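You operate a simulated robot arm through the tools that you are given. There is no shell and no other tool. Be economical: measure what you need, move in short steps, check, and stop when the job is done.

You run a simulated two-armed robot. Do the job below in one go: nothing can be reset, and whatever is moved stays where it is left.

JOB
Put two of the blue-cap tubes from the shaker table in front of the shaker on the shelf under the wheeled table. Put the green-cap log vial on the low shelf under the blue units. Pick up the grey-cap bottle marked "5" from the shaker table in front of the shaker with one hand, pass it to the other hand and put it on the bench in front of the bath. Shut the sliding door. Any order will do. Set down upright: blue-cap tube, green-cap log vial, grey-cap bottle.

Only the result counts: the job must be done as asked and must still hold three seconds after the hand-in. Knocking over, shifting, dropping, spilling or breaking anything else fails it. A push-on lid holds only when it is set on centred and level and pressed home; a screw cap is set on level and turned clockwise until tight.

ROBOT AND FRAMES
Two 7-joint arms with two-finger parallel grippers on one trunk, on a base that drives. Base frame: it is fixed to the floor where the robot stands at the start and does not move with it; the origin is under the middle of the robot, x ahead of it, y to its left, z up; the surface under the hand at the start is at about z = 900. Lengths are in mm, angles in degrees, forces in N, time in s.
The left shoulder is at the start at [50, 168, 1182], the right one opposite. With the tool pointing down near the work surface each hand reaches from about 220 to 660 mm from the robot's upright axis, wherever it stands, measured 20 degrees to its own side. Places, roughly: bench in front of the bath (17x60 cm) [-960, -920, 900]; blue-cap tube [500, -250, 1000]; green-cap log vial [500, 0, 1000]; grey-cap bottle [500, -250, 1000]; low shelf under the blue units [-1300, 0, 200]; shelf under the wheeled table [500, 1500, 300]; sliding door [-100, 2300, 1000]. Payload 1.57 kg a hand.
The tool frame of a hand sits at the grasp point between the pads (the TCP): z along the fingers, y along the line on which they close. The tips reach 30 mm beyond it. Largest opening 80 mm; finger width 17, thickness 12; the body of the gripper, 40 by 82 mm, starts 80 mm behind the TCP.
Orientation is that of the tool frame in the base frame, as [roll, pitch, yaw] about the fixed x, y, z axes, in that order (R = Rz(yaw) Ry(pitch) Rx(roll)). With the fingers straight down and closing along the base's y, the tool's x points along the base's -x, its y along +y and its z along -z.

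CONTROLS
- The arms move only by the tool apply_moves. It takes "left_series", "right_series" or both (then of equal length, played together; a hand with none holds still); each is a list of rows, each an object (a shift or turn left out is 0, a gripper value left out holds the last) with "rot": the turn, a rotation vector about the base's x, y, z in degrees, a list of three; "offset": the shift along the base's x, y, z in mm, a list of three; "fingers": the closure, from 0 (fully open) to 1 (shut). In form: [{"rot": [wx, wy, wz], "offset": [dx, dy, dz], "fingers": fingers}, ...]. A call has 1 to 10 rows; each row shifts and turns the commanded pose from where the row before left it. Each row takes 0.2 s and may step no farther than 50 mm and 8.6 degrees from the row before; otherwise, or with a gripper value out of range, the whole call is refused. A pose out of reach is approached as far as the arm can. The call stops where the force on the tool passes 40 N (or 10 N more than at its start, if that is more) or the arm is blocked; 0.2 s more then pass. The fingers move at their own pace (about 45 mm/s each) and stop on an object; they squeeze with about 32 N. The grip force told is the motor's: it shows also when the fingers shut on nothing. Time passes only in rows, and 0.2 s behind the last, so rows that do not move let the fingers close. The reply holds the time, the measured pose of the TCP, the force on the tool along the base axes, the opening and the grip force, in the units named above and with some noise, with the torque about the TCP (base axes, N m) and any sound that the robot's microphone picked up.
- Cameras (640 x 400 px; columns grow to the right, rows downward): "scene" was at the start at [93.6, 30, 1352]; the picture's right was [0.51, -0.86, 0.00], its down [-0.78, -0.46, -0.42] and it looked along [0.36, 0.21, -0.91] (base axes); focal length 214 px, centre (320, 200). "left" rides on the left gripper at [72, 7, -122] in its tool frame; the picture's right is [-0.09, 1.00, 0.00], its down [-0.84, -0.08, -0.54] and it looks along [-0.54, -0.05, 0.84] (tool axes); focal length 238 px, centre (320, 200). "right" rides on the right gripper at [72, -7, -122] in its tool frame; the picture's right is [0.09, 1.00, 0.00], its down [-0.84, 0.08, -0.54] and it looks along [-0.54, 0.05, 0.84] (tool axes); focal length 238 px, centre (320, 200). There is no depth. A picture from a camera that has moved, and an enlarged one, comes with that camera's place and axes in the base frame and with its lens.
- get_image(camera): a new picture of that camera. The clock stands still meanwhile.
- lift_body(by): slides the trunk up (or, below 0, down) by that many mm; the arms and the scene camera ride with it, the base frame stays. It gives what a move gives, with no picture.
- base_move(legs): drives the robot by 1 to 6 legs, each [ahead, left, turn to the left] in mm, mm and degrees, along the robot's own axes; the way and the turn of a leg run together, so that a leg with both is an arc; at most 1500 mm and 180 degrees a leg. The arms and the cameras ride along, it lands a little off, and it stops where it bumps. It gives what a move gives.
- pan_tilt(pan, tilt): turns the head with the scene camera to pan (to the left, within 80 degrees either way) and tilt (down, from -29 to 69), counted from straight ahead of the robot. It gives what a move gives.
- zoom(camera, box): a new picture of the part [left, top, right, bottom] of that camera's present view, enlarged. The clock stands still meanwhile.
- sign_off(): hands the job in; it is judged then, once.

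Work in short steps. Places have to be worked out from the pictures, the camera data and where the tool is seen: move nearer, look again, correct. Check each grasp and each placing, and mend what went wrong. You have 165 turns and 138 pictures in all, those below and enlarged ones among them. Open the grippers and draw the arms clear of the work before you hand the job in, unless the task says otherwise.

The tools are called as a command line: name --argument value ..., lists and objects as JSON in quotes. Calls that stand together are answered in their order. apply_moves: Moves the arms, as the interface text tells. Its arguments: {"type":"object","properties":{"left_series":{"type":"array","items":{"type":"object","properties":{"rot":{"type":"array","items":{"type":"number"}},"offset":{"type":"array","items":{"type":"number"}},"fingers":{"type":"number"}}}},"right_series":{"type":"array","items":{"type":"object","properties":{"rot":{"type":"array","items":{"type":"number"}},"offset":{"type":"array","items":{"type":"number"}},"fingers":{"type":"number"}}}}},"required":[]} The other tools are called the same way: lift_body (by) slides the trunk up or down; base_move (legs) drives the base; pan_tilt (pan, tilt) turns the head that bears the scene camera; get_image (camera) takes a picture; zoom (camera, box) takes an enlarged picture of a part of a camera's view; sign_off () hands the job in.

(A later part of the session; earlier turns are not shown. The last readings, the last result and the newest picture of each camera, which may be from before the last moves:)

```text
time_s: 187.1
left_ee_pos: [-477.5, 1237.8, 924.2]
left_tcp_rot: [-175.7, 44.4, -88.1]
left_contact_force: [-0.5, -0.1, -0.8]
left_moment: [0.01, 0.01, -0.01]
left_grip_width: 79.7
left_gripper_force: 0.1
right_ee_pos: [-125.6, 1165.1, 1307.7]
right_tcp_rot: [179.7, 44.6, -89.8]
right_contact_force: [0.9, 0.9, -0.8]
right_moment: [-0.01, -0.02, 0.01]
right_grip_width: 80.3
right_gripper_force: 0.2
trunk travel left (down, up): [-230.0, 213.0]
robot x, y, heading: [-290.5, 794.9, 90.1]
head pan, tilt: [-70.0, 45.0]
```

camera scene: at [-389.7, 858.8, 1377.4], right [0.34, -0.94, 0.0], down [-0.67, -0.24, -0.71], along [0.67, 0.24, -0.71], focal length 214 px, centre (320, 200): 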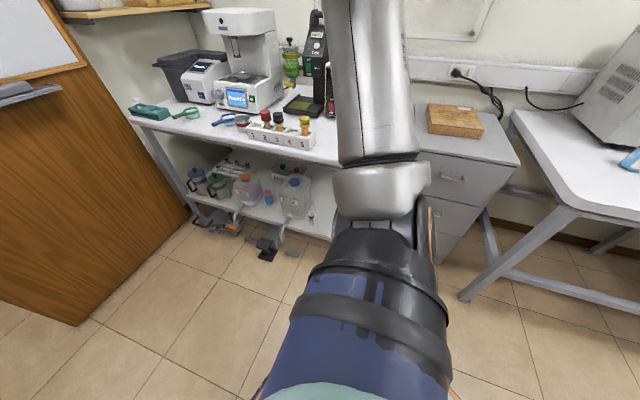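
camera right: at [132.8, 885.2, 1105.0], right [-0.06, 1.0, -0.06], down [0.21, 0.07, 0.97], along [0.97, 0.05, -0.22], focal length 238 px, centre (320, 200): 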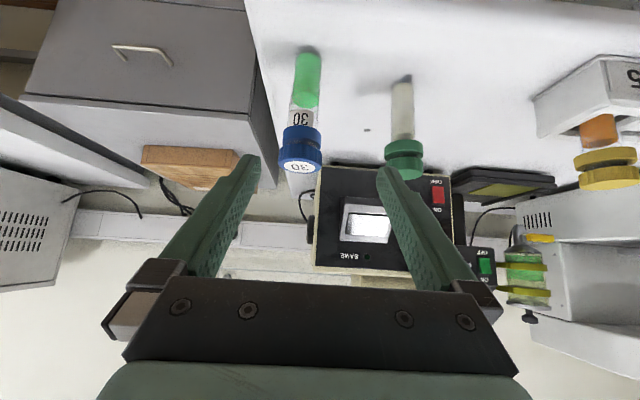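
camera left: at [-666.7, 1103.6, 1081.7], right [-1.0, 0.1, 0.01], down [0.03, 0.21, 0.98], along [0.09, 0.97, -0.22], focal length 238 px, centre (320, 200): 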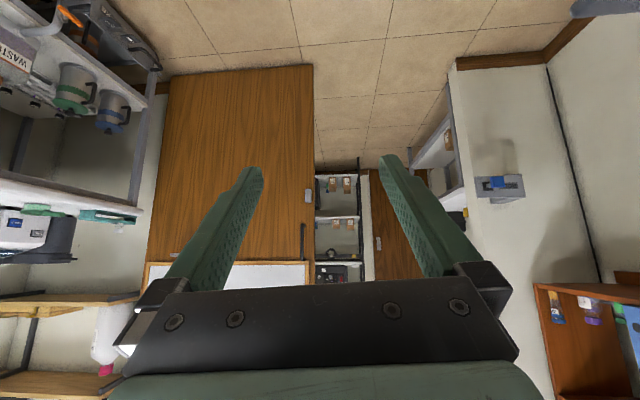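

Free. I check that the oven front is unharmed, and raise the trunk again.

lift_body --by 120

pan_tilt --pan 75 --tilt 35

get_image --camera "scene"

```text
time_s: 188.6
left_ee_pos: [-477.5, 1237.4, 1044.5]
left_tcp_rot: [-175.7, 44.5, -88.2]
left_contact_force: [-0.4, -0.1, 0.6]
left_moment: [-0.02, 0.01, -0.03]
left_grip_width: 80.2
left_gripper_force: 0.1
right_ee_pos: [-126.0, 1165.8, 1427.1]
right_tcp_rot: [179.7, 44.7, -89.7]
right_contact_force: [-0.1, 0.1, 0.5]
right_moment: [-0.02, 0.0, -0.01]
right_grip_width: 79.9
right_gripper_force: 0.0
trunk travel left (down, up): [-350.0, 93.0]
robot x, y, heading: [-287.8, 792.5, 90.2]
head pan, tilt: [-70.0, 45.0]
```

```text
time_s: 190.9
left_ee_pos: [-476.4, 1239.2, 1045.2]
left_tcp_rot: [-175.7, 44.5, -88.1]
left_contact_force: [0.2, -0.2, 0.2]
left_moment: [0.02, -0.05, 0.02]
left_grip_width: 80.0
left_gripper_force: 0.0
right_ee_pos: [-125.7, 1165.3, 1427.7]
right_tcp_rot: [179.8, 44.7, -89.8]
right_contact_force: [-0.4, -0.9, -0.2]
right_moment: [0.0, 0.05, 0.02]
right_grip_width: 80.1
right_gripper_force: 0.0
trunk travel left (down, up): [-350.0, 93.0]
robot x, y, heading: [-286.1, 792.7, 90.2]
head pan, tilt: [75.0, 35.0]
```

```text
71 pictures are left
camera scene: at [-371.4, 853.7, 1392.2], right [0.26, 0.97, 0.0], down [0.55, -0.15, -0.82], along [-0.79, 0.21, -0.57], focal length 214 px, centre (320, 200)
```

scene: 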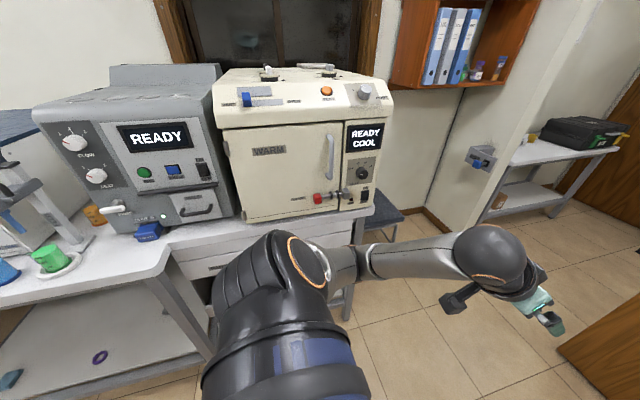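

The oven bench looks undisturbed. Now drive toward the door handle.

base_move --legs '[[900, 0, 0]]'

get_image --camera "left"

pan_tilt --pan 20 --tilt 30

get_image --camera "scene"

```text
time_s: 195.7
left_ee_pos: [-467.3, 2142.1, 1043.9]
left_tcp_rot: [-175.7, 44.5, -88.9]
left_contact_force: [0.2, 1.1, -0.1]
left_moment: [0.03, 0.0, -0.02]
left_grip_width: 79.8
left_gripper_force: 0.1
right_ee_pos: [-117.8, 2064.0, 1425.5]
right_tcp_rot: [179.9, 44.7, -90.6]
right_contact_force: [-0.5, -0.2, -0.5]
right_moment: [-0.01, -0.01, -0.03]
right_grip_width: 80.0
right_gripper_force: 0.0
trunk travel left (down, up): [-350.0, 93.0]
robot x, y, heading: [-285.4, 1692.2, 89.1]
head pan, tilt: [75.0, 35.0]
```

```text
70 pictures are left
camera left: at [-481.7, 2004.9, 1081.3], right [-0.99, 0.1, 0.01], down [0.03, 0.21, 0.98], along [0.09, 0.97, -0.22], focal length 238 px, centre (320, 200)
```

left: 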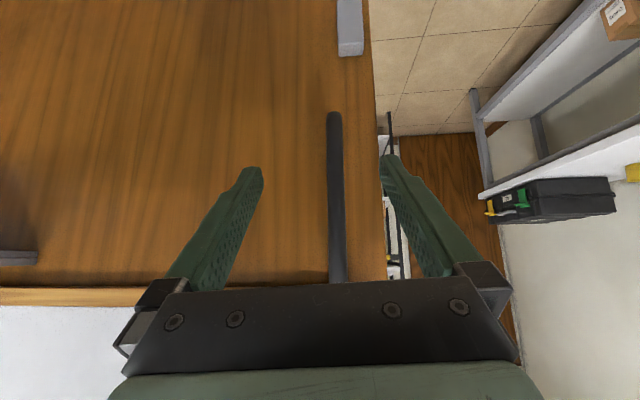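

```text
time_s: 196.9
left_ee_pos: [-467.4, 2141.4, 1044.3]
left_tcp_rot: [-175.8, 44.5, -88.9]
left_contact_force: [-0.2, 0.7, 0.2]
left_moment: [-0.01, 0.0, 0.0]
left_grip_width: 79.9
left_gripper_force: 0.0
right_ee_pos: [-116.8, 2063.6, 1426.9]
right_tcp_rot: [179.9, 44.7, -90.6]
right_contact_force: [0.3, 0.4, -1.4]
right_moment: [-0.01, 0.0, 0.02]
right_grip_width: 80.0
right_gripper_force: 0.1
trunk travel left (down, up): [-350.0, 93.0]
robot x, y, heading: [-284.6, 1694.5, 89.2]
head pan, tilt: [20.0, 30.0]
```

```text
69 pictures are left
camera scene: at [-312.2, 1817.3, 1400.0], right [0.94, 0.33, 0.0], down [0.17, -0.47, -0.87], along [-0.29, 0.82, -0.5], focal length 214 px, centre (320, 200)
```

scene: 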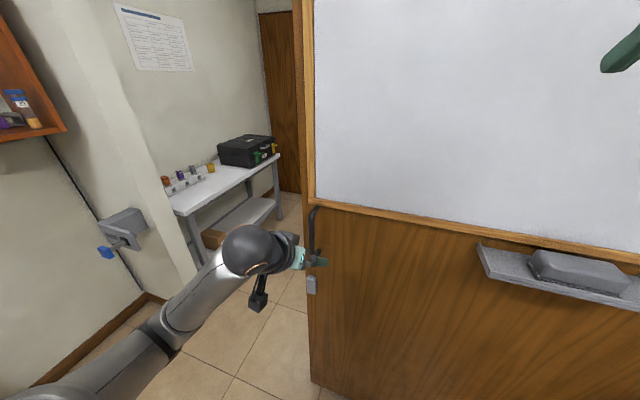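

The handle bar is at about x=−476, y≈2230, z 950–1105. I advance the open hand so that it straddles the bar, then close.

apply_moves --left_series '[{"offset": [-4, 30, -5]}, {"offset": [-4, 30, -5]}, {"offset": [0, 20, 0]}]'

get_image --camera "left"

```text
time_s: 197.7
left_ee_pos: [-474.7, 2222.6, 1034.3]
left_tcp_rot: [-175.7, 44.5, -89.0]
left_contact_force: [0.6, -0.3, 0.8]
left_moment: [-0.01, -0.02, -0.03]
left_grip_width: 80.0
left_gripper_force: 0.0
right_ee_pos: [-117.7, 2062.6, 1427.4]
right_tcp_rot: [179.8, 44.7, -90.5]
right_contact_force: [-0.2, -0.5, 0.6]
right_moment: [0.01, 0.03, 0.0]
right_grip_width: 80.3
right_gripper_force: 0.1
trunk travel left (down, up): [-350.0, 93.0]
robot x, y, heading: [-287.0, 1692.0, 89.5]
head pan, tilt: [20.0, 30.0]
```

```text
68 pictures are left
camera left: at [-489.5, 2085.6, 1071.4], right [-0.99, 0.1, 0.01], down [0.03, 0.21, 0.98], along [0.09, 0.97, -0.22], focal length 238 px, centre (320, 200)
```

left: 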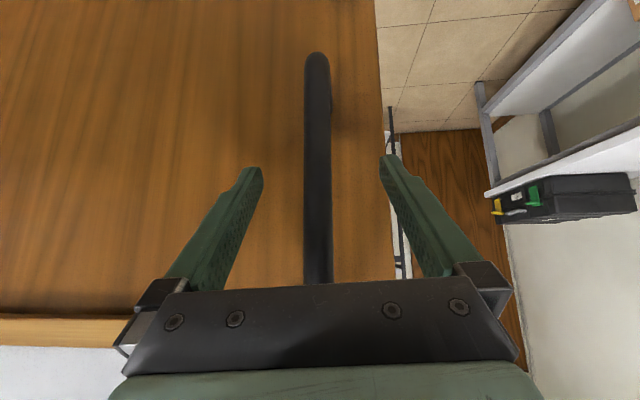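

The bar is between the pads at the TCP. Closing.

apply_moves --left_series '[{"fingers": 1}, {}, {}, {}, {}, {}]'

get_image --camera "left"

```text
time_s: 199.1
left_ee_pos: [-474.9, 2222.4, 1034.3]
left_tcp_rot: [-175.8, 44.5, -89.0]
left_contact_force: [5.4, 0.8, -0.2]
left_moment: [0.26, 0.7, 0.08]
left_grip_width: 17.1
left_gripper_force: 32.2
right_ee_pos: [-115.9, 2063.6, 1426.3]
right_tcp_rot: [179.7, 44.7, -90.7]
right_contact_force: [0.3, 0.0, 0.3]
right_moment: [0.05, -0.04, 0.0]
right_grip_width: 79.8
right_gripper_force: 0.1
trunk travel left (down, up): [-350.0, 93.0]
robot x, y, heading: [-286.7, 1693.2, 89.3]
head pan, tilt: [20.0, 30.0]
```

```text
67 pictures are left
camera left: at [-488.8, 2085.2, 1071.5], right [-0.99, 0.1, 0.01], down [0.03, 0.21, 0.98], along [0.1, 0.97, -0.22], focal length 238 px, centre (320, 200)
```

left: 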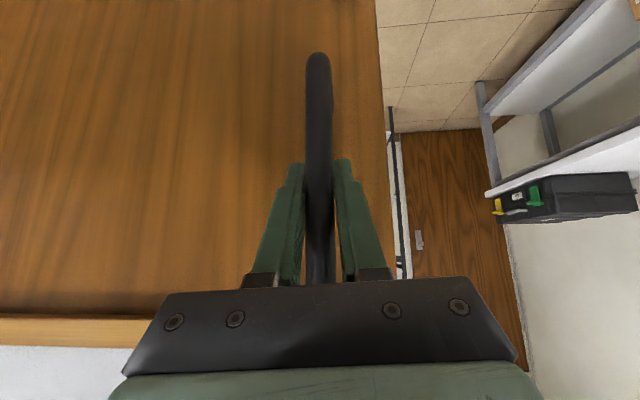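

Bar gripped (17 mm). I test by driving the base 250 mm to the left (−x).

base_move --legs '[[-3, 250, 0]]'

get_image --camera "scene"

```text
time_s: 200.1
left_ee_pos: [-479.0, 2222.9, 1034.3]
left_tcp_rot: [-174.8, 44.6, -90.6]
left_contact_force: [14.9, 4.9, -2.5]
left_moment: [0.32, 0.78, 0.21]
left_grip_width: 17.5
left_gripper_force: 32.4
right_ee_pos: [-131.7, 2063.9, 1425.6]
right_tcp_rot: [179.5, 44.7, -90.9]
right_contact_force: [-0.4, -0.3, -0.1]
right_moment: [0.01, -0.01, -0.02]
right_grip_width: 80.0
right_gripper_force: 0.1
trunk travel left (down, up): [-350.0, 93.0]
robot x, y, heading: [-299.8, 1695.6, 89.1]
head pan, tilt: [20.0, 30.0]
stopped in leg 1: the force on the tool passed its limit at 41 N (the readings are from after the stop); the commanded pose is now the measured one
```

```text
66 pictures are left
camera scene: at [-328.6, 1818.6, 1399.9], right [0.94, 0.33, 0.0], down [0.16, -0.47, -0.87], along [-0.29, 0.82, -0.5], focal length 214 px, centre (320, 200)
```

scene: 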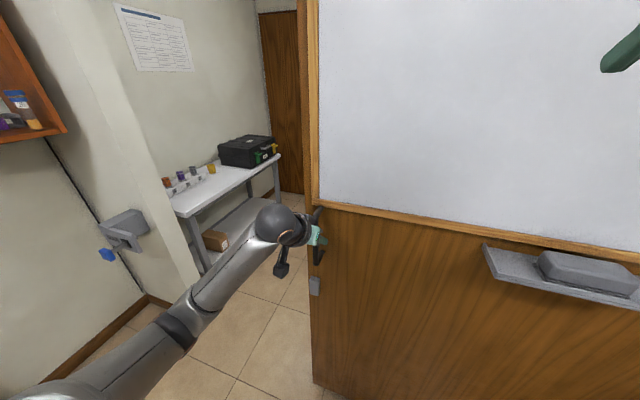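

The force limit tripped with little motion. I try a gentle pull with the arm in small steps to see the door's resistance.

apply_moves --left_series '[{"offset": [-3, 0, 0]}, {"offset": [-3, 0, 0]}, {"offset": [-3, 0, 0]}, {"offset": [-3, 0, 0]}, {"offset": [-3, 0, 0]}, {"offset": [-3, 0, 0]}, {"offset": [-3, 0, 0]}, {"offset": [-3, 0, 0]}]'

```text
time_s: 201.9
left_ee_pos: [-508.2, 2221.1, 1035.0]
left_tcp_rot: [-175.0, 44.7, -89.9]
left_contact_force: [5.0, 1.2, 0.1]
left_moment: [-0.46, 0.93, 0.05]
left_grip_width: 17.1
left_gripper_force: 32.0
right_ee_pos: [-135.9, 2062.7, 1426.0]
right_tcp_rot: [179.8, 44.6, -90.7]
right_contact_force: [-0.5, 0.3, 0.6]
right_moment: [0.0, -0.02, 0.01]
right_grip_width: 80.0
right_gripper_force: 0.1
trunk travel left (down, up): [-350.0, 93.0]
robot x, y, heading: [-302.1, 1692.9, 89.0]
head pan, tilt: [20.0, 30.0]
```

The door moves with only a few newtons. I try the base again for 100 mm now that it's free.

base_move --legs '[[-1, 100, 0]]'

```text
time_s: 203.5
left_ee_pos: [-611.3, 2221.8, 1035.2]
left_tcp_rot: [-175.1, 44.8, -89.9]
left_contact_force: [-7.9, -6.1, 0.3]
left_moment: [-0.1, 0.97, 0.14]
left_grip_width: 17.2
left_gripper_force: 32.8
right_ee_pos: [-236.6, 2062.8, 1427.1]
right_tcp_rot: [179.7, 44.7, -90.9]
right_contact_force: [-0.2, 0.1, 0.0]
right_moment: [0.0, 0.01, -0.03]
right_grip_width: 79.8
right_gripper_force: 0.1
trunk travel left (down, up): [-350.0, 93.0]
robot x, y, heading: [-402.7, 1690.6, 89.1]
head pan, tilt: [20.0, 30.0]
```

That works. Continuing left in moderate legs.

base_move --legs '[[-2, 200, 0.3], [-2, 150, 0]]'

pan_tilt --pan 50 --tilt 40

get_image --camera "scene"

```text
time_s: 207.4
left_ee_pos: [-964.6, 2221.8, 1035.0]
left_tcp_rot: [-175.1, 44.7, -89.4]
left_contact_force: [-5.3, 4.6, 2.1]
left_moment: [0.07, 0.92, 0.09]
left_grip_width: 17.5
left_gripper_force: 32.6
right_ee_pos: [-587.5, 2064.1, 1427.1]
right_tcp_rot: [179.7, 44.8, -90.4]
right_contact_force: [0.3, 1.0, -0.7]
right_moment: [0.01, 0.01, -0.01]
right_grip_width: 80.3
right_gripper_force: 0.1
trunk travel left (down, up): [-350.0, 93.0]
robot x, y, heading: [-755.7, 1693.1, 89.3]
head pan, tilt: [20.0, 30.0]
```

```text
time_s: 208.3
left_ee_pos: [-965.2, 2222.2, 1035.3]
left_tcp_rot: [-175.2, 44.7, -89.3]
left_contact_force: [-2.0, 1.1, -1.0]
left_moment: [0.2, 0.91, -0.09]
left_grip_width: 17.0
left_gripper_force: 32.0
right_ee_pos: [-587.8, 2064.2, 1426.1]
right_tcp_rot: [179.6, 44.7, -90.6]
right_contact_force: [-0.8, -0.5, -0.4]
right_moment: [0.01, -0.01, -0.02]
right_grip_width: 79.9
right_gripper_force: 0.1
trunk travel left (down, up): [-350.0, 93.0]
robot x, y, heading: [-755.8, 1693.8, 89.5]
head pan, tilt: [50.0, 40.0]
```

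```text
65 pictures are left
camera scene: at [-815.7, 1787.9, 1384.6], right [0.65, 0.76, 0.0], down [0.49, -0.42, -0.77], along [-0.58, 0.5, -0.64], focal length 214 px, centre (320, 200)
```

scene: 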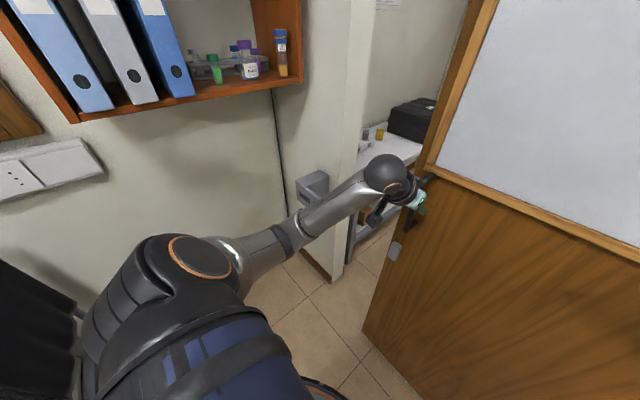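

Half way. The jamb is at x≈−1318. I go another 200 mm and look again.

base_move --legs '[[-2, 200, 0.3]]'

pan_tilt --pan 75 --tilt 60

get_image --camera "scene"

pan_tilt --pan 35 --tilt 30

get_image --camera "scene"

```text
time_s: 210.8
left_ee_pos: [-1169.7, 2222.7, 1034.3]
left_tcp_rot: [-175.2, 44.9, -88.9]
left_contact_force: [-7.3, 15.7, 2.3]
left_moment: [0.01, 0.88, -0.02]
left_grip_width: 17.2
left_gripper_force: 31.8
right_ee_pos: [-791.3, 2067.3, 1426.9]
right_tcp_rot: [179.8, 44.6, -90.3]
right_contact_force: [1.1, 0.1, -0.5]
right_moment: [-0.01, -0.03, -0.01]
right_grip_width: 80.0
right_gripper_force: 0.0
trunk travel left (down, up): [-350.0, 93.0]
robot x, y, heading: [-954.9, 1687.2, 89.9]
head pan, tilt: [50.0, 40.0]
```

```text
time_s: 211.6
left_ee_pos: [-1170.5, 2221.8, 1034.3]
left_tcp_rot: [-175.3, 44.8, -88.8]
left_contact_force: [-1.2, 9.3, -3.6]
left_moment: [0.24, 0.87, -0.09]
left_grip_width: 17.2
left_gripper_force: 31.4
right_ee_pos: [-790.9, 2065.7, 1425.5]
right_tcp_rot: [179.7, 44.7, -90.4]
right_contact_force: [0.2, 0.4, 0.5]
right_moment: [-0.02, 0.03, -0.03]
right_grip_width: 80.2
right_gripper_force: 0.1
trunk travel left (down, up): [-350.0, 93.0]
robot x, y, heading: [-954.0, 1692.9, 89.7]
head pan, tilt: [75.0, 60.0]
```

```text
64 pictures are left
camera scene: at [-1017.6, 1750.6, 1357.8], right [0.26, 0.96, 0.0], down [0.84, -0.23, -0.5], along [-0.48, 0.13, -0.87], focal length 214 px, centre (320, 200)
```

scene: 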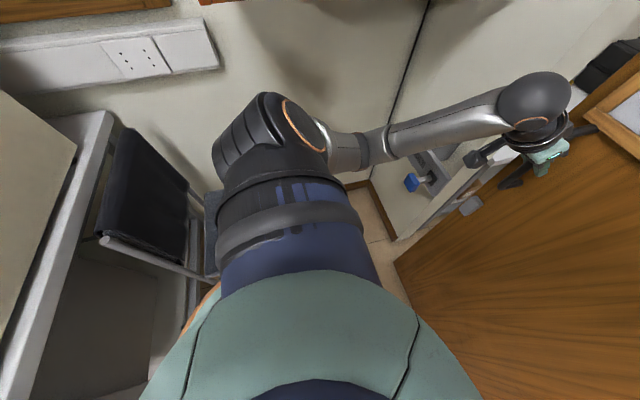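

```text
time_s: 212.7
left_ee_pos: [-1170.4, 2221.8, 1034.6]
left_tcp_rot: [-175.2, 44.9, -88.8]
left_contact_force: [-2.8, 9.9, -4.1]
left_moment: [0.08, 0.76, -0.05]
left_grip_width: 17.1
left_gripper_force: 32.2
right_ee_pos: [-790.8, 2065.8, 1426.3]
right_tcp_rot: [179.7, 44.6, -90.2]
right_contact_force: [0.8, 0.2, 1.1]
right_moment: [-0.01, -0.02, 0.0]
right_grip_width: 79.9
right_gripper_force: 0.1
trunk travel left (down, up): [-350.0, 93.0]
robot x, y, heading: [-954.6, 1692.9, 89.9]
head pan, tilt: [35.0, 30.0]
```

```text
63 pictures are left
camera scene: at [-1005.1, 1807.4, 1399.7], right [0.82, 0.57, 0.0], down [0.29, -0.41, -0.86], along [-0.49, 0.71, -0.5], focal length 214 px, centre (320, 200)
```

scene: 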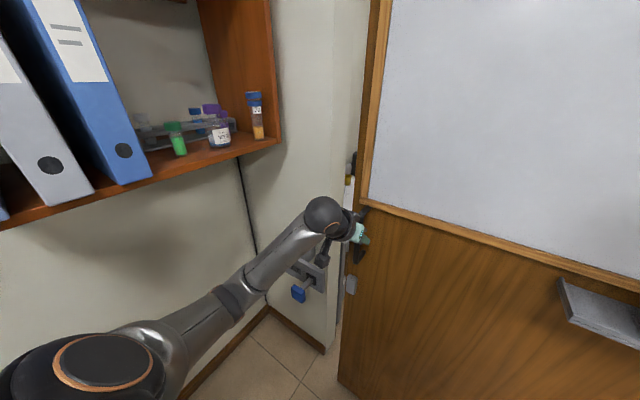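

Around 115 mm to the jamb. I finish with the arm so that the base stays clear of the chair.

apply_moves --left_series '[{"offset": [-4, 0, 0]}, {"offset": [-8, 0, 0]}, {"offset": [-10, 0, 0]}, {"offset": [-10, 0, 0]}, {"offset": [-10, 0, 0]}, {"offset": [-10, 0, 0]}, {"offset": [-10, 0, 0]}, {"offset": [-10, 0, 0]}, {"offset": [-10, 0, 0]}, {"offset": [-10, 0, 0]}]'

get_image --camera "scene"

```text
time_s: 214.9
left_ee_pos: [-1264.3, 2223.0, 1034.7]
left_tcp_rot: [-175.4, 44.6, -88.7]
left_contact_force: [0.2, 2.2, -5.6]
left_moment: [-0.59, 1.03, 0.1]
left_grip_width: 16.9
left_gripper_force: 32.1
right_ee_pos: [-791.7, 2064.7, 1426.2]
right_tcp_rot: [179.7, 44.6, -90.2]
right_contact_force: [0.6, -0.4, -0.4]
right_moment: [-0.01, 0.01, 0.01]
right_grip_width: 79.9
right_gripper_force: 0.1
trunk travel left (down, up): [-350.0, 93.0]
robot x, y, heading: [-955.1, 1692.2, 90.2]
head pan, tilt: [35.0, 30.0]
```

```text
62 pictures are left
camera scene: at [-1005.6, 1806.8, 1399.9], right [0.82, 0.57, 0.0], down [0.29, -0.41, -0.87], along [-0.49, 0.71, -0.5], focal length 214 px, centre (320, 200)
```

scene: 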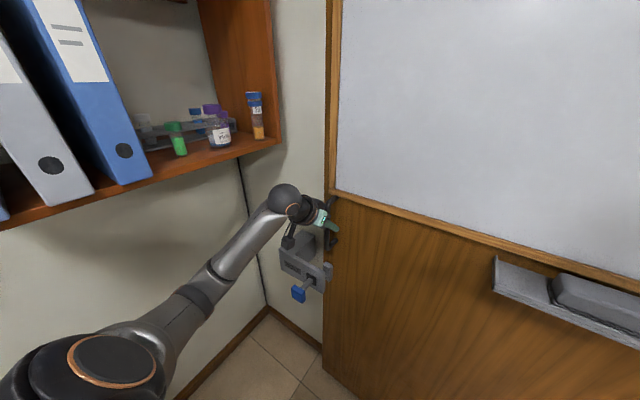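

Nearly closed; the door's latch plate approaches the strike on the wall. Continuing until it stops.

apply_moves --left_series '[{"offset": [-8, 0, 0]}, {"offset": [-8, 0, 0]}, {"offset": [-8, 0, 0]}, {"offset": [-8, 0, 0]}, {"offset": [-8, 0, 0]}, {"offset": [-8, 0, 0]}, {"offset": [-8, 0, 0]}, {"offset": [-8, 0, 0]}]'

get_image --camera "scene"

```text
time_s: 216.7
left_ee_pos: [-1324.9, 2220.7, 1034.7]
left_tcp_rot: [-175.2, 44.8, -89.0]
left_contact_force: [8.2, 1.6, -9.2]
left_moment: [0.45, 0.71, 0.02]
left_grip_width: 17.0
left_gripper_force: 32.1
right_ee_pos: [-790.7, 2066.1, 1425.2]
right_tcp_rot: [179.6, 44.7, -90.3]
right_contact_force: [1.0, 0.5, 0.2]
right_moment: [-0.01, 0.0, 0.01]
right_grip_width: 80.1
right_gripper_force: 0.0
trunk travel left (down, up): [-350.0, 93.0]
robot x, y, heading: [-956.7, 1692.3, 89.9]
head pan, tilt: [35.0, 30.0]
```

```text
61 pictures are left
camera scene: at [-1004.0, 1806.7, 1399.9], right [0.82, 0.57, 0.0], down [0.28, -0.41, -0.87], along [-0.49, 0.71, -0.5], focal length 214 px, centre (320, 200)
```

scene: 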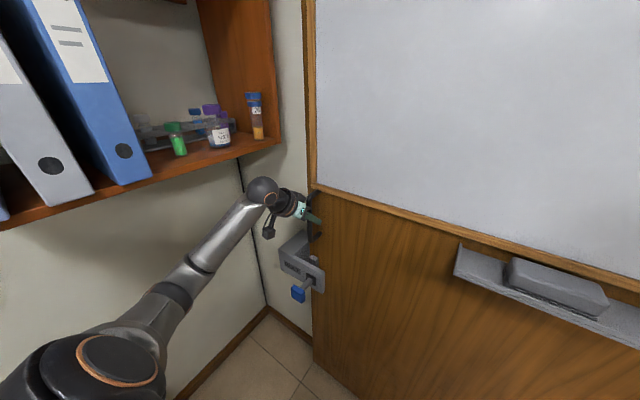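

Still moving freely; a few more steps to the stop.

apply_moves --left_series '[{"offset": [-6, 0, 0]}, {"offset": [-6, 0, 0]}, {"offset": [-6, 0, 0]}, {"offset": [-6, 0, 0]}, {"offset": [-6, 0, 0]}, {"offset": [-6, 0, 0]}, {"offset": [-6, 0, 0]}, {"offset": [-6, 0, 0]}]'

zoom --camera "scene" --box '[220, 150, 380, 310]'

```text
time_s: 217.3
left_ee_pos: [-1325.2, 2219.8, 1035.4]
left_tcp_rot: [-174.4, 44.9, -90.0]
left_contact_force: [11.4, 1.6, 1.2]
left_moment: [0.37, 0.69, -0.1]
left_grip_width: 17.5
left_gripper_force: 32.0
right_ee_pos: [-789.6, 2063.5, 1428.0]
right_tcp_rot: [179.5, 44.7, -90.4]
right_contact_force: [-0.7, -0.2, 0.6]
right_moment: [-0.01, -0.01, 0.01]
right_grip_width: 80.3
right_gripper_force: 0.0
trunk travel left (down, up): [-350.0, 93.0]
robot x, y, heading: [-957.1, 1691.2, 89.4]
head pan, tilt: [35.0, 30.0]
stopped in row 3 (left hand): the force on the tool passed its limit at 43 N (the readings are from after the stop); the commanded pose is now the measured one
```

```text
2.50 times, centred on (300, 230) of scene
camera zoom: at [-1003.2, 1806.0, 1400.3], right [0.82, 0.57, 0.0], down [0.28, -0.41, -0.87], along [-0.49, 0.71, -0.5], focal length 536 px, centre (370, 125)
```

zoom: 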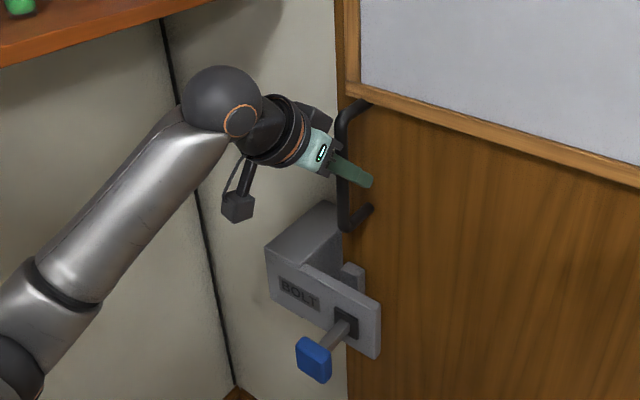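

A firm stop at 43 N: the door is home against the strike (overlapping the jamb by about 40 mm). I release the handle, back off, and inspect the closing edge.

apply_moves --left_series '[{"fingers": 0}, {}, {}, {}, {"offset": [0, -30, 0]}, {"offset": [0, -40, 0]}, {"offset": [0, -40, 0]}, {"offset": [20, -30, 0]}]'

zoom --camera "scene" --box '[220, 150, 380, 310]'

get_image --camera "left"

```text
time_s: 219.1
left_ee_pos: [-1307.1, 2079.6, 1033.5]
left_tcp_rot: [-174.4, 44.8, -89.4]
left_contact_force: [-0.5, -0.2, -0.4]
left_moment: [0.01, -0.02, 0.01]
left_grip_width: 80.1
left_gripper_force: 0.1
right_ee_pos: [-788.9, 2063.5, 1426.5]
right_tcp_rot: [179.6, 44.6, -90.4]
right_contact_force: [-0.2, -0.1, -0.4]
right_moment: [0.03, 0.01, -0.01]
right_grip_width: 80.0
right_gripper_force: 0.1
trunk travel left (down, up): [-350.0, 93.0]
robot x, y, heading: [-955.5, 1693.1, 89.9]
head pan, tilt: [35.0, 30.0]
```

```text
2.50 times, centred on (300, 230) of scene
camera zoom: at [-1003.6, 1805.6, 1400.0], right [0.82, 0.57, 0.0], down [0.28, -0.41, -0.87], along [-0.49, 0.71, -0.5], focal length 536 px, centre (370, 125)
```

zoom: 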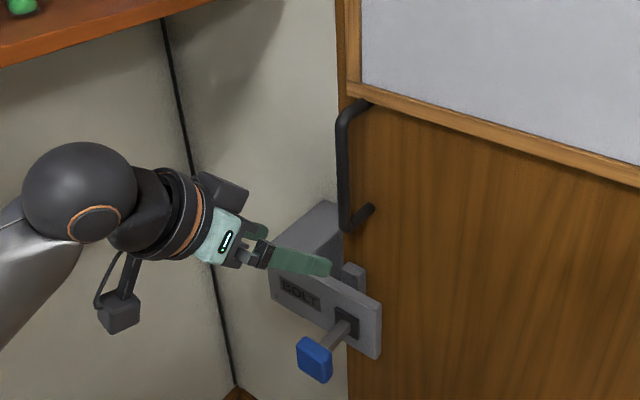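

```text
58 pictures are left
camera left: at [-1324.9, 1943.1, 1070.7], right [-0.99, 0.12, 0.0], down [0.02, 0.21, 0.98], along [0.12, 0.97, -0.21], focal length 238 px, centre (320, 200)
```

left: 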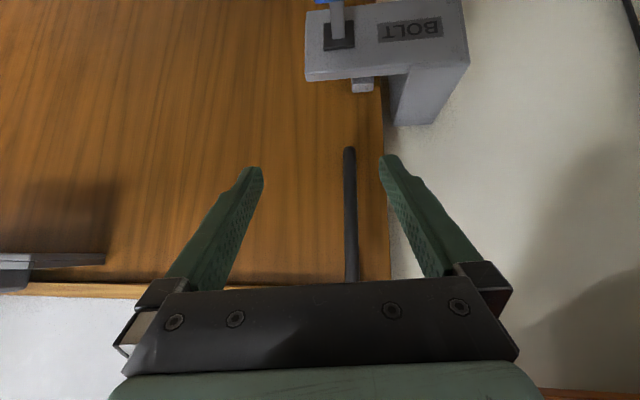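

The door is fully against the bolt housing — shut. I level and tuck the left hand, then drive back toward the shaker table: right, then back, then turn to heading 0.

apply_moves --left_series '[{"rot": [0, 2, 2], "offset": [20, -10, 10]}, {"rot": [0, 2, 2], "offset": [30, -10, 10]}, {"offset": [40, 0, 10]}, {"offset": [40, 0, 10]}, {"offset": [40, 0, 10]}]'

base_move --legs '[[0, -580, 0], [-500, 0, 0], [0, 0, -90]]'

pan_tilt --pan -60 --tilt 40

get_image --camera "scene"

```text
time_s: 220.3
left_ee_pos: [-1152.8, 2103.7, 1090.3]
left_tcp_rot: [179.8, 44.8, -89.3]
left_contact_force: [-0.3, 0.0, 0.8]
left_moment: [0.01, 0.0, 0.01]
left_grip_width: 79.9
left_gripper_force: 0.0
left hand out of reach, approached as far as the arm can: row 1, 2, 3, 4
right_ee_pos: [-789.4, 2063.4, 1425.9]
right_tcp_rot: [179.6, 44.6, -90.4]
right_contact_force: [0.1, 0.4, 0.8]
right_moment: [0.02, 0.02, -0.02]
right_grip_width: 80.0
right_gripper_force: 0.1
trunk travel left (down, up): [-350.0, 93.0]
robot x, y, heading: [-953.5, 1693.5, 89.6]
head pan, tilt: [35.0, 30.0]
```

```text
time_s: 232.2
left_ee_pos: [31.0, 1390.5, 1090.5]
left_tcp_rot: [179.9, 44.8, -179.5]
left_contact_force: [0.1, 0.3, 0.1]
left_moment: [-0.03, 0.02, -0.02]
left_grip_width: 80.2
left_gripper_force: 0.1
right_ee_pos: [-8.0, 1026.7, 1426.2]
right_tcp_rot: [179.6, 44.7, 179.7]
right_contact_force: [0.2, 0.5, 0.4]
right_moment: [0.02, -0.01, 0.03]
right_grip_width: 80.2
right_gripper_force: 0.0
trunk travel left (down, up): [-350.0, 93.0]
robot x, y, heading: [-382.7, 1188.8, -0.3]
head pan, tilt: [35.0, 30.0]
```

```text
time_s: 233.9
left_ee_pos: [32.1, 1389.9, 1090.5]
left_tcp_rot: [179.9, 44.7, -179.5]
left_contact_force: [0.4, 0.0, 0.0]
left_moment: [-0.01, 0.0, -0.01]
left_grip_width: 80.3
left_gripper_force: 0.2
right_ee_pos: [-9.1, 1027.4, 1426.2]
right_tcp_rot: [179.6, 44.7, 179.6]
right_contact_force: [-0.2, -0.4, 0.2]
right_moment: [0.02, -0.01, 0.02]
right_grip_width: 79.9
right_gripper_force: 0.1
trunk travel left (down, up): [-350.0, 93.0]
robot x, y, heading: [-375.4, 1189.0, -0.3]
head pan, tilt: [-60.0, 40.0]
```

```text
57 pictures are left
camera scene: at [-296.1, 1116.6, 1384.6], right [-0.87, -0.5, 0.0], down [-0.32, 0.56, -0.77], along [0.38, -0.67, -0.64], focal length 214 px, centre (320, 200)
```

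scene: 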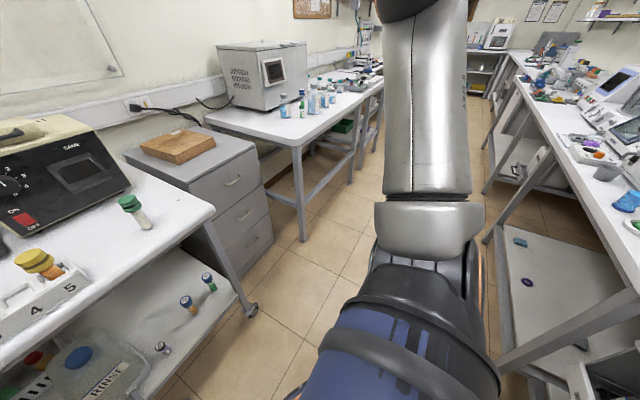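

Everything stands as left. Plan: left takes bottle 5 by its cap with a horizontal tool, right takes it over from above; then left takes the vial. I drive to the shaker table (x≈−20, y≈−250).

base_move --legs '[[0, -1440, 0.3], [330, 0, 0]]'

pan_tilt --pan 5 --tilt 50

get_image --camera "scene"

```text
time_s: 248.4
left_ee_pos: [357.0, -29.4, 1091.2]
left_tcp_rot: [179.9, 44.7, -179.0]
left_contact_force: [-0.6, 0.6, 0.4]
left_moment: [0.03, -0.01, -0.02]
left_grip_width: 79.8
left_gripper_force: 0.1
right_ee_pos: [320.5, -395.0, 1426.0]
right_tcp_rot: [179.7, 44.6, -179.9]
right_contact_force: [-0.5, 0.2, -0.1]
right_moment: [-0.01, 0.02, 0.03]
right_grip_width: 79.8
right_gripper_force: 0.0
trunk travel left (down, up): [-350.0, 93.0]
robot x, y, heading: [-52.2, -233.2, 0.2]
head pan, tilt: [-60.0, 40.0]
```

```text
time_s: 249.8
left_ee_pos: [356.4, -30.4, 1090.9]
left_tcp_rot: [179.9, 44.9, -179.0]
left_contact_force: [-0.1, 0.1, -0.3]
left_moment: [-0.01, -0.01, 0.0]
left_grip_width: 79.9
left_gripper_force: 0.1
right_ee_pos: [319.3, -393.9, 1426.3]
right_tcp_rot: [179.6, 44.6, -179.9]
right_contact_force: [0.3, 0.0, -0.4]
right_moment: [0.01, -0.02, 0.02]
right_grip_width: 79.9
right_gripper_force: 0.0
trunk travel left (down, up): [-350.0, 93.0]
robot x, y, heading: [-56.1, -236.4, 0.5]
head pan, tilt: [5.0, 50.0]
```

```text
56 pictures are left
camera scene: at [65.2, -226.5, 1370.5], right [0.09, -1.0, 0.0], down [-0.76, -0.07, -0.64], along [0.64, 0.06, -0.77], focal length 214 px, centre (320, 200)
```

scene: 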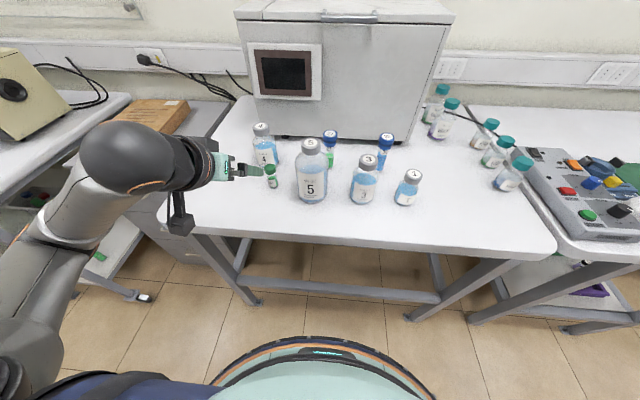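

Bottle 5's cap is at about [470,−167], z 1052–1078. I turn the left hand to horizontal and yawed −45°, keeping it clear in front.

apply_moves --left_series '[{"rot": [0, -7.5, 0]}, {"rot": [0, -7.5, 0]}, {"rot": [0, -7.5, 0]}, {"rot": [0, -7.5, 0]}, {"rot": [0, -7.5, 0]}, {"rot": [0, -7.5, 0]}]'

apply_moves --left_series '[{"rot": [0, 0, -7.5]}, {"rot": [0, 0, -7.5]}, {"rot": [0, 0, -7.5]}, {"rot": [0, 0, -7.5]}, {"rot": [0, 0, -7.5]}, {"rot": [0, 0, -7.5]}]'

get_image --camera "scene"

```text
time_s: 251.2
left_ee_pos: [409.4, -42.2, 1094.3]
left_tcp_rot: [-97.7, 89.2, -96.9]
left_contact_force: [-0.6, 0.3, -0.2]
left_moment: [-0.02, 0.02, -0.03]
left_grip_width: 80.1
left_gripper_force: 0.1
left hand out of reach, approached as far as the arm can: row 1, 2, 3, 4
right_ee_pos: [318.7, -393.3, 1427.4]
right_tcp_rot: [179.7, 44.8, -179.7]
right_contact_force: [-0.5, 0.2, 0.5]
right_moment: [-0.04, -0.01, -0.01]
right_grip_width: 80.3
right_gripper_force: 0.0
trunk travel left (down, up): [-350.0, 93.0]
robot x, y, heading: [-51.6, -233.9, 0.1]
head pan, tilt: [5.0, 50.0]
```

```text
time_s: 252.6
left_ee_pos: [409.8, -40.1, 1095.0]
left_tcp_rot: [-105.5, 89.2, -149.7]
left_contact_force: [0.1, 0.5, -0.1]
left_moment: [0.0, 0.01, 0.0]
left_grip_width: 79.8
left_gripper_force: 0.0
right_ee_pos: [319.7, -394.2, 1427.8]
right_tcp_rot: [179.6, 44.7, -179.7]
right_contact_force: [0.6, 0.8, 0.0]
right_moment: [0.01, 0.02, 0.0]
right_grip_width: 79.7
right_gripper_force: 0.1
trunk travel left (down, up): [-350.0, 93.0]
robot x, y, heading: [-50.9, -232.5, 0.4]
head pan, tilt: [5.0, 50.0]
```

```text
55 pictures are left
camera scene: at [65.4, -226.4, 1370.4], right [0.09, -1.0, 0.0], down [-0.76, -0.07, -0.64], along [0.64, 0.06, -0.77], focal length 214 px, centre (320, 200)
```

scene: 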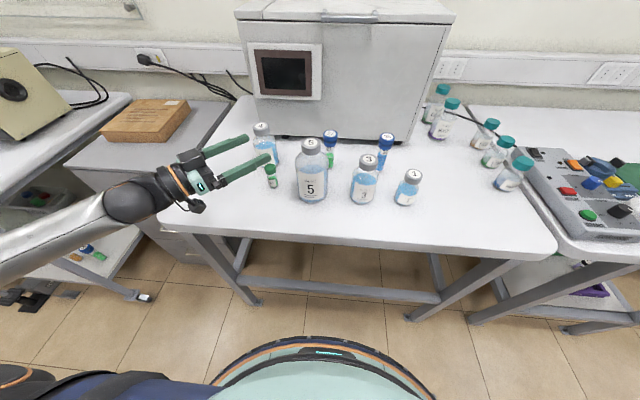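

The left hand is horizontal, pointing right-forward, as planned. I set it 110 mm behind the cap on the approach line and look.

apply_moves --left_series '[{"offset": [-10, -25, 0]}, {"offset": [-9, -25, -10]}, {"offset": [0, 0, -19]}]'

get_image --camera "left"

zoom --camera "scene" --box '[200, 100, 400, 225]'

```text
time_s: 253.3
left_ee_pos: [391.3, -90.0, 1065.9]
left_tcp_rot: [-106.2, 89.3, -150.4]
left_contact_force: [-0.2, 0.1, 0.0]
left_moment: [0.02, -0.04, -0.02]
left_grip_width: 80.2
left_gripper_force: 0.0
right_ee_pos: [320.7, -393.5, 1427.0]
right_tcp_rot: [179.7, 44.7, -179.8]
right_contact_force: [1.1, -0.5, 0.1]
right_moment: [0.02, -0.01, 0.01]
right_grip_width: 80.1
right_gripper_force: 0.0
trunk travel left (down, up): [-350.0, 93.0]
robot x, y, heading: [-50.7, -234.2, 0.2]
head pan, tilt: [5.0, 50.0]
```

```text
54 pictures are left
camera left: at [306.7, -1.5, 995.8], right [0.69, 0.71, 0.08], down [-0.43, 0.33, 0.84], along [0.57, -0.62, 0.54], focal length 238 px, centre (320, 200)
```

left: 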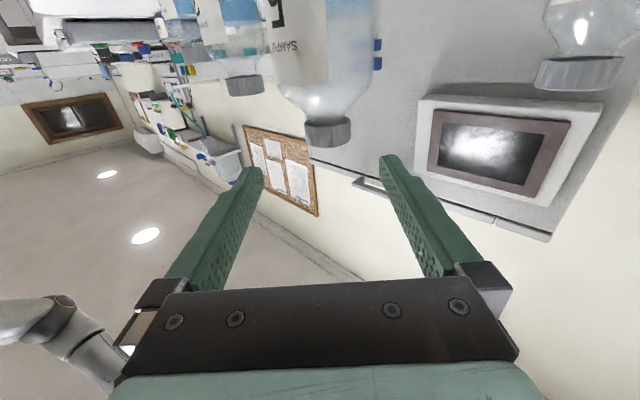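

```text
3.20 times, centred on (300, 162) of scene
camera zoom: at [65.2, -226.3, 1370.5], right [0.09, -1.0, 0.0], down [-0.76, -0.07, -0.64], along [0.64, 0.06, -0.77], focal length 686 px, centre (384, 320)
```

zoom: 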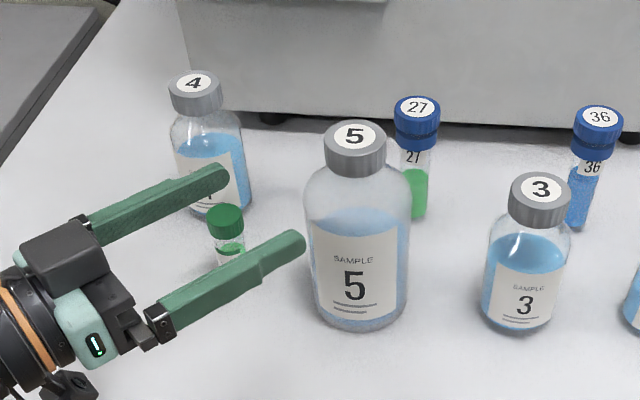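

Cap centre is about [472,−164,1064], well placed between the fingers. I advance onto it and close.

apply_moves --left_series '[{"offset": [27, -25, 0]}, {"offset": [27, -25, -1]}, {"offset": [26, -24, 0]}, {"fingers": 1}, {}, {}, {}, {}]'

zoom --camera "scene" --box '[200, 100, 400, 225]'

```text
time_s: 255.2
left_ee_pos: [471.6, -164.2, 1065.3]
left_tcp_rot: [-102.8, 89.3, -147.0]
left_contact_force: [1.6, 1.5, 2.1]
left_moment: [-0.02, -0.17, 0.02]
left_grip_width: 44.7
left_gripper_force: 32.0
right_ee_pos: [320.3, -393.8, 1426.7]
right_tcp_rot: [179.7, 44.7, -179.8]
right_contact_force: [-0.4, -0.2, -0.4]
right_moment: [0.01, 0.01, -0.03]
right_grip_width: 79.8
right_gripper_force: 0.1
trunk travel left (down, up): [-350.0, 93.0]
robot x, y, heading: [-52.7, -233.8, 0.4]
head pan, tilt: [5.0, 50.0]
```

```text
3.20 times, centred on (300, 162) of scene
camera zoom: at [65.2, -226.3, 1370.5], right [0.09, -1.0, 0.0], down [-0.76, -0.07, -0.64], along [0.64, 0.06, -0.77], focal length 686 px, centre (384, 320)
```

zoom: 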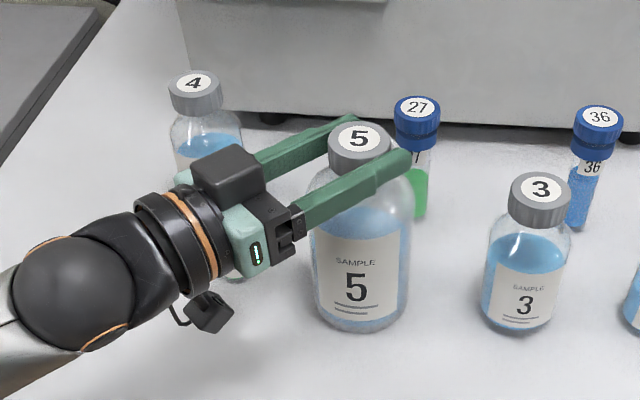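

Cap gripped at 44.7 mm. Lifting 30 mm and checking the load.

apply_moves --left_series '[{"offset": [0, 0, 10]}, {"offset": [0, 0, 20]}, {}]'

zoom --camera "scene" --box '[200, 100, 400, 225]'

```text
time_s: 255.9
left_ee_pos: [472.3, -164.6, 1095.8]
left_tcp_rot: [-105.7, 89.3, -149.8]
left_contact_force: [-0.3, 0.2, -0.4]
left_moment: [0.02, 0.05, 0.03]
left_grip_width: 0.0
left_gripper_force: 21.5
right_ee_pos: [319.8, -394.5, 1427.4]
right_tcp_rot: [179.7, 44.7, -179.9]
right_contact_force: [-0.1, -0.4, 0.4]
right_moment: [0.02, -0.02, 0.0]
right_grip_width: 80.0
right_gripper_force: 0.0
trunk travel left (down, up): [-350.0, 93.0]
robot x, y, heading: [-51.4, -232.8, 0.3]
head pan, tilt: [5.0, 50.0]
```

```text
3.20 times, centred on (300, 162) of scene
camera zoom: at [65.3, -226.4, 1370.5], right [0.09, -1.0, 0.0], down [-0.76, -0.07, -0.64], along [0.64, 0.06, -0.77], focal length 686 px, centre (384, 320)
```

zoom: 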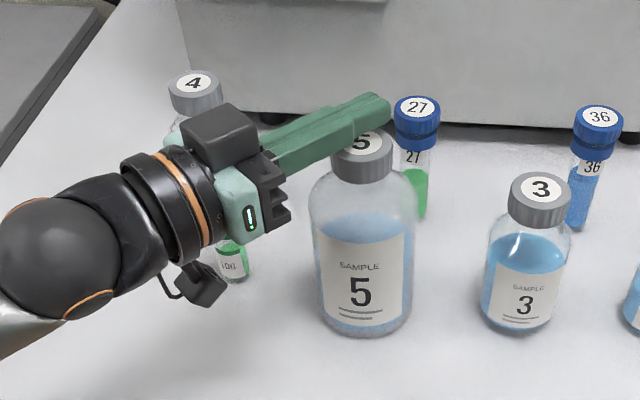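

The cap slipped out; the bottle still stands. I open above it and re-measure the cap with the hand camera.

apply_moves --left_series '[{"fingers": 0, "offset": [0, 0, 5]}, {}, {}, {}]'

get_image --camera "left"

zoom --camera "scene" --box '[260, 110, 360, 172]'

```text
time_s: 256.9
left_ee_pos: [471.1, -163.5, 1100.1]
left_tcp_rot: [-106.7, 89.3, -150.9]
left_contact_force: [-0.5, 0.6, -0.2]
left_moment: [0.01, -0.01, 0.0]
left_grip_width: 79.9
left_gripper_force: 0.0
right_ee_pos: [320.1, -394.6, 1426.9]
right_tcp_rot: [179.6, 44.7, -179.8]
right_contact_force: [-0.7, 0.6, -0.6]
right_moment: [0.01, 0.02, -0.02]
right_grip_width: 80.1
right_gripper_force: 0.1
trunk travel left (down, up): [-350.0, 93.0]
robot x, y, heading: [-50.8, -230.9, 0.2]
head pan, tilt: [5.0, 50.0]
```

```text
50 pictures are left
camera left: at [386.8, -75.4, 1029.6], right [0.69, 0.71, 0.08], down [-0.43, 0.33, 0.84], along [0.57, -0.62, 0.54], focal length 238 px, centre (320, 200)
```

left: 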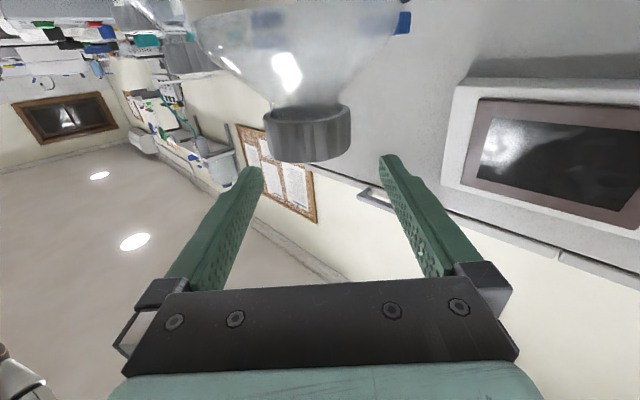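

```text
6.40 times, centred on (310, 141) of scene
camera zoom: at [65.2, -226.4, 1370.4], right [0.09, -1.0, 0.0], down [-0.76, -0.07, -0.64], along [0.64, 0.06, -0.77], focal length 1373 px, centre (384, 578)
```

zoom: 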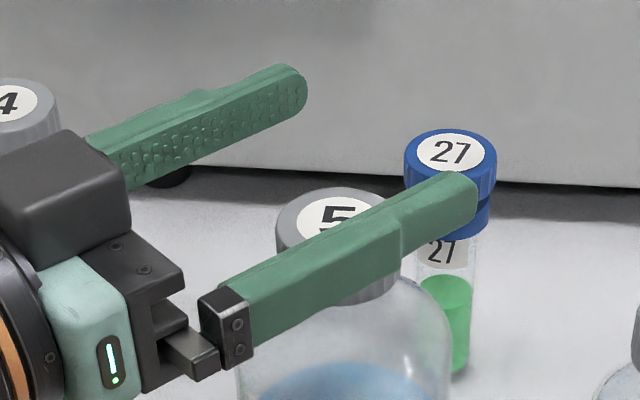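

The cap is at about [467,−166,1065]. I re-centre, lower onto it, squeeze longer, and lift very slowly.

apply_moves --left_series '[{"offset": [-4, -3, -15]}, {"offset": [0, 0, -20]}, {"offset": [0, 0, -3]}, {"fingers": 1}, {}, {}, {}, {}, {"offset": [0, 0, 2]}, {"offset": [0, 0, 2]}]'

apply_moves --left_series '[{"offset": [0, 0, 3]}, {"offset": [0, 0, 3]}, {"offset": [0, 0, 3]}, {"offset": [0, 0, 3]}]'

```text
time_s: 259.1
left_ee_pos: [467.6, -166.8, 1065.7]
left_tcp_rot: [-114.6, 89.2, -158.8]
left_contact_force: [-0.6, 0.4, -4.5]
left_moment: [0.0, 0.01, 0.01]
left_grip_width: 44.5
left_gripper_force: 32.4
right_ee_pos: [320.1, -393.9, 1426.8]
right_tcp_rot: [179.7, 44.8, -179.8]
right_contact_force: [-0.3, 0.2, 0.3]
right_moment: [0.05, -0.02, -0.01]
right_grip_width: 80.1
right_gripper_force: 0.1
trunk travel left (down, up): [-350.0, 93.0]
robot x, y, heading: [-55.9, -235.7, 0.4]
head pan, tilt: [5.0, 50.0]
```

```text
time_s: 260.1
left_ee_pos: [467.3, -167.2, 1079.0]
left_tcp_rot: [-111.7, 89.3, -155.7]
left_contact_force: [0.2, 0.0, -4.8]
left_moment: [0.05, 0.02, -0.01]
left_grip_width: 44.5
left_gripper_force: 32.0
right_ee_pos: [319.1, -393.7, 1427.4]
right_tcp_rot: [179.6, 44.7, -179.8]
right_contact_force: [0.5, 0.4, 0.2]
right_moment: [-0.01, 0.0, 0.02]
right_grip_width: 80.0
right_gripper_force: 0.1
trunk travel left (down, up): [-350.0, 93.0]
robot x, y, heading: [-55.4, -232.3, 0.4]
head pan, tilt: [5.0, 50.0]
```

It holds now with −4.8 N of weight. I keep rising gently.

apply_moves --left_series '[{"offset": [0, 0, 5]}, {"offset": [0, 0, 7]}, {"offset": [0, 0, 9]}, {"offset": [0, 0, 10]}, {"offset": [0, 0, 10]}, {"offset": [0, 0, 10]}, {"offset": [0, 0, 10]}, {"offset": [0, 0, 10]}, {"offset": [0, 0, 8]}, {"offset": [0, 0, 5]}]'

get_image --camera "scene"

```text
time_s: 262.4
left_ee_pos: [466.5, -167.1, 1162.1]
left_tcp_rot: [-109.3, 89.2, -153.5]
left_contact_force: [-0.1, -0.6, -3.4]
left_moment: [0.04, 0.02, 0.0]
left_grip_width: 44.3
left_gripper_force: 32.0
right_ee_pos: [320.5, -393.9, 1424.7]
right_tcp_rot: [179.6, 44.7, -179.8]
right_contact_force: [0.2, 0.5, 0.8]
right_moment: [0.0, 0.01, 0.01]
right_grip_width: 79.8
right_gripper_force: 0.1
trunk travel left (down, up): [-350.0, 93.0]
robot x, y, heading: [-55.2, -235.8, 0.4]
head pan, tilt: [5.0, 50.0]
```

```text
48 pictures are left
camera scene: at [65.6, -226.4, 1370.4], right [0.09, -1.0, 0.0], down [-0.76, -0.07, -0.64], along [0.64, 0.06, -0.77], focal length 214 px, centre (320, 200)
```

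scene: 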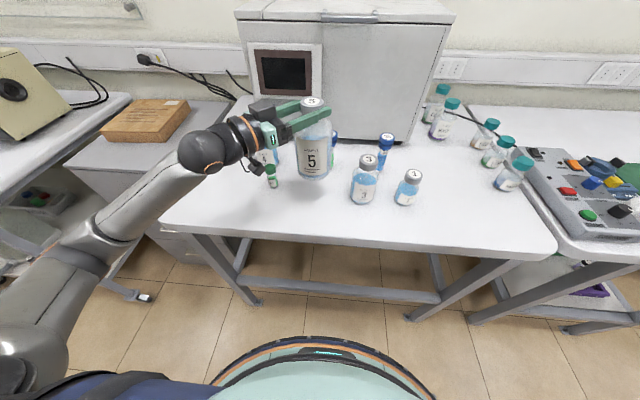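

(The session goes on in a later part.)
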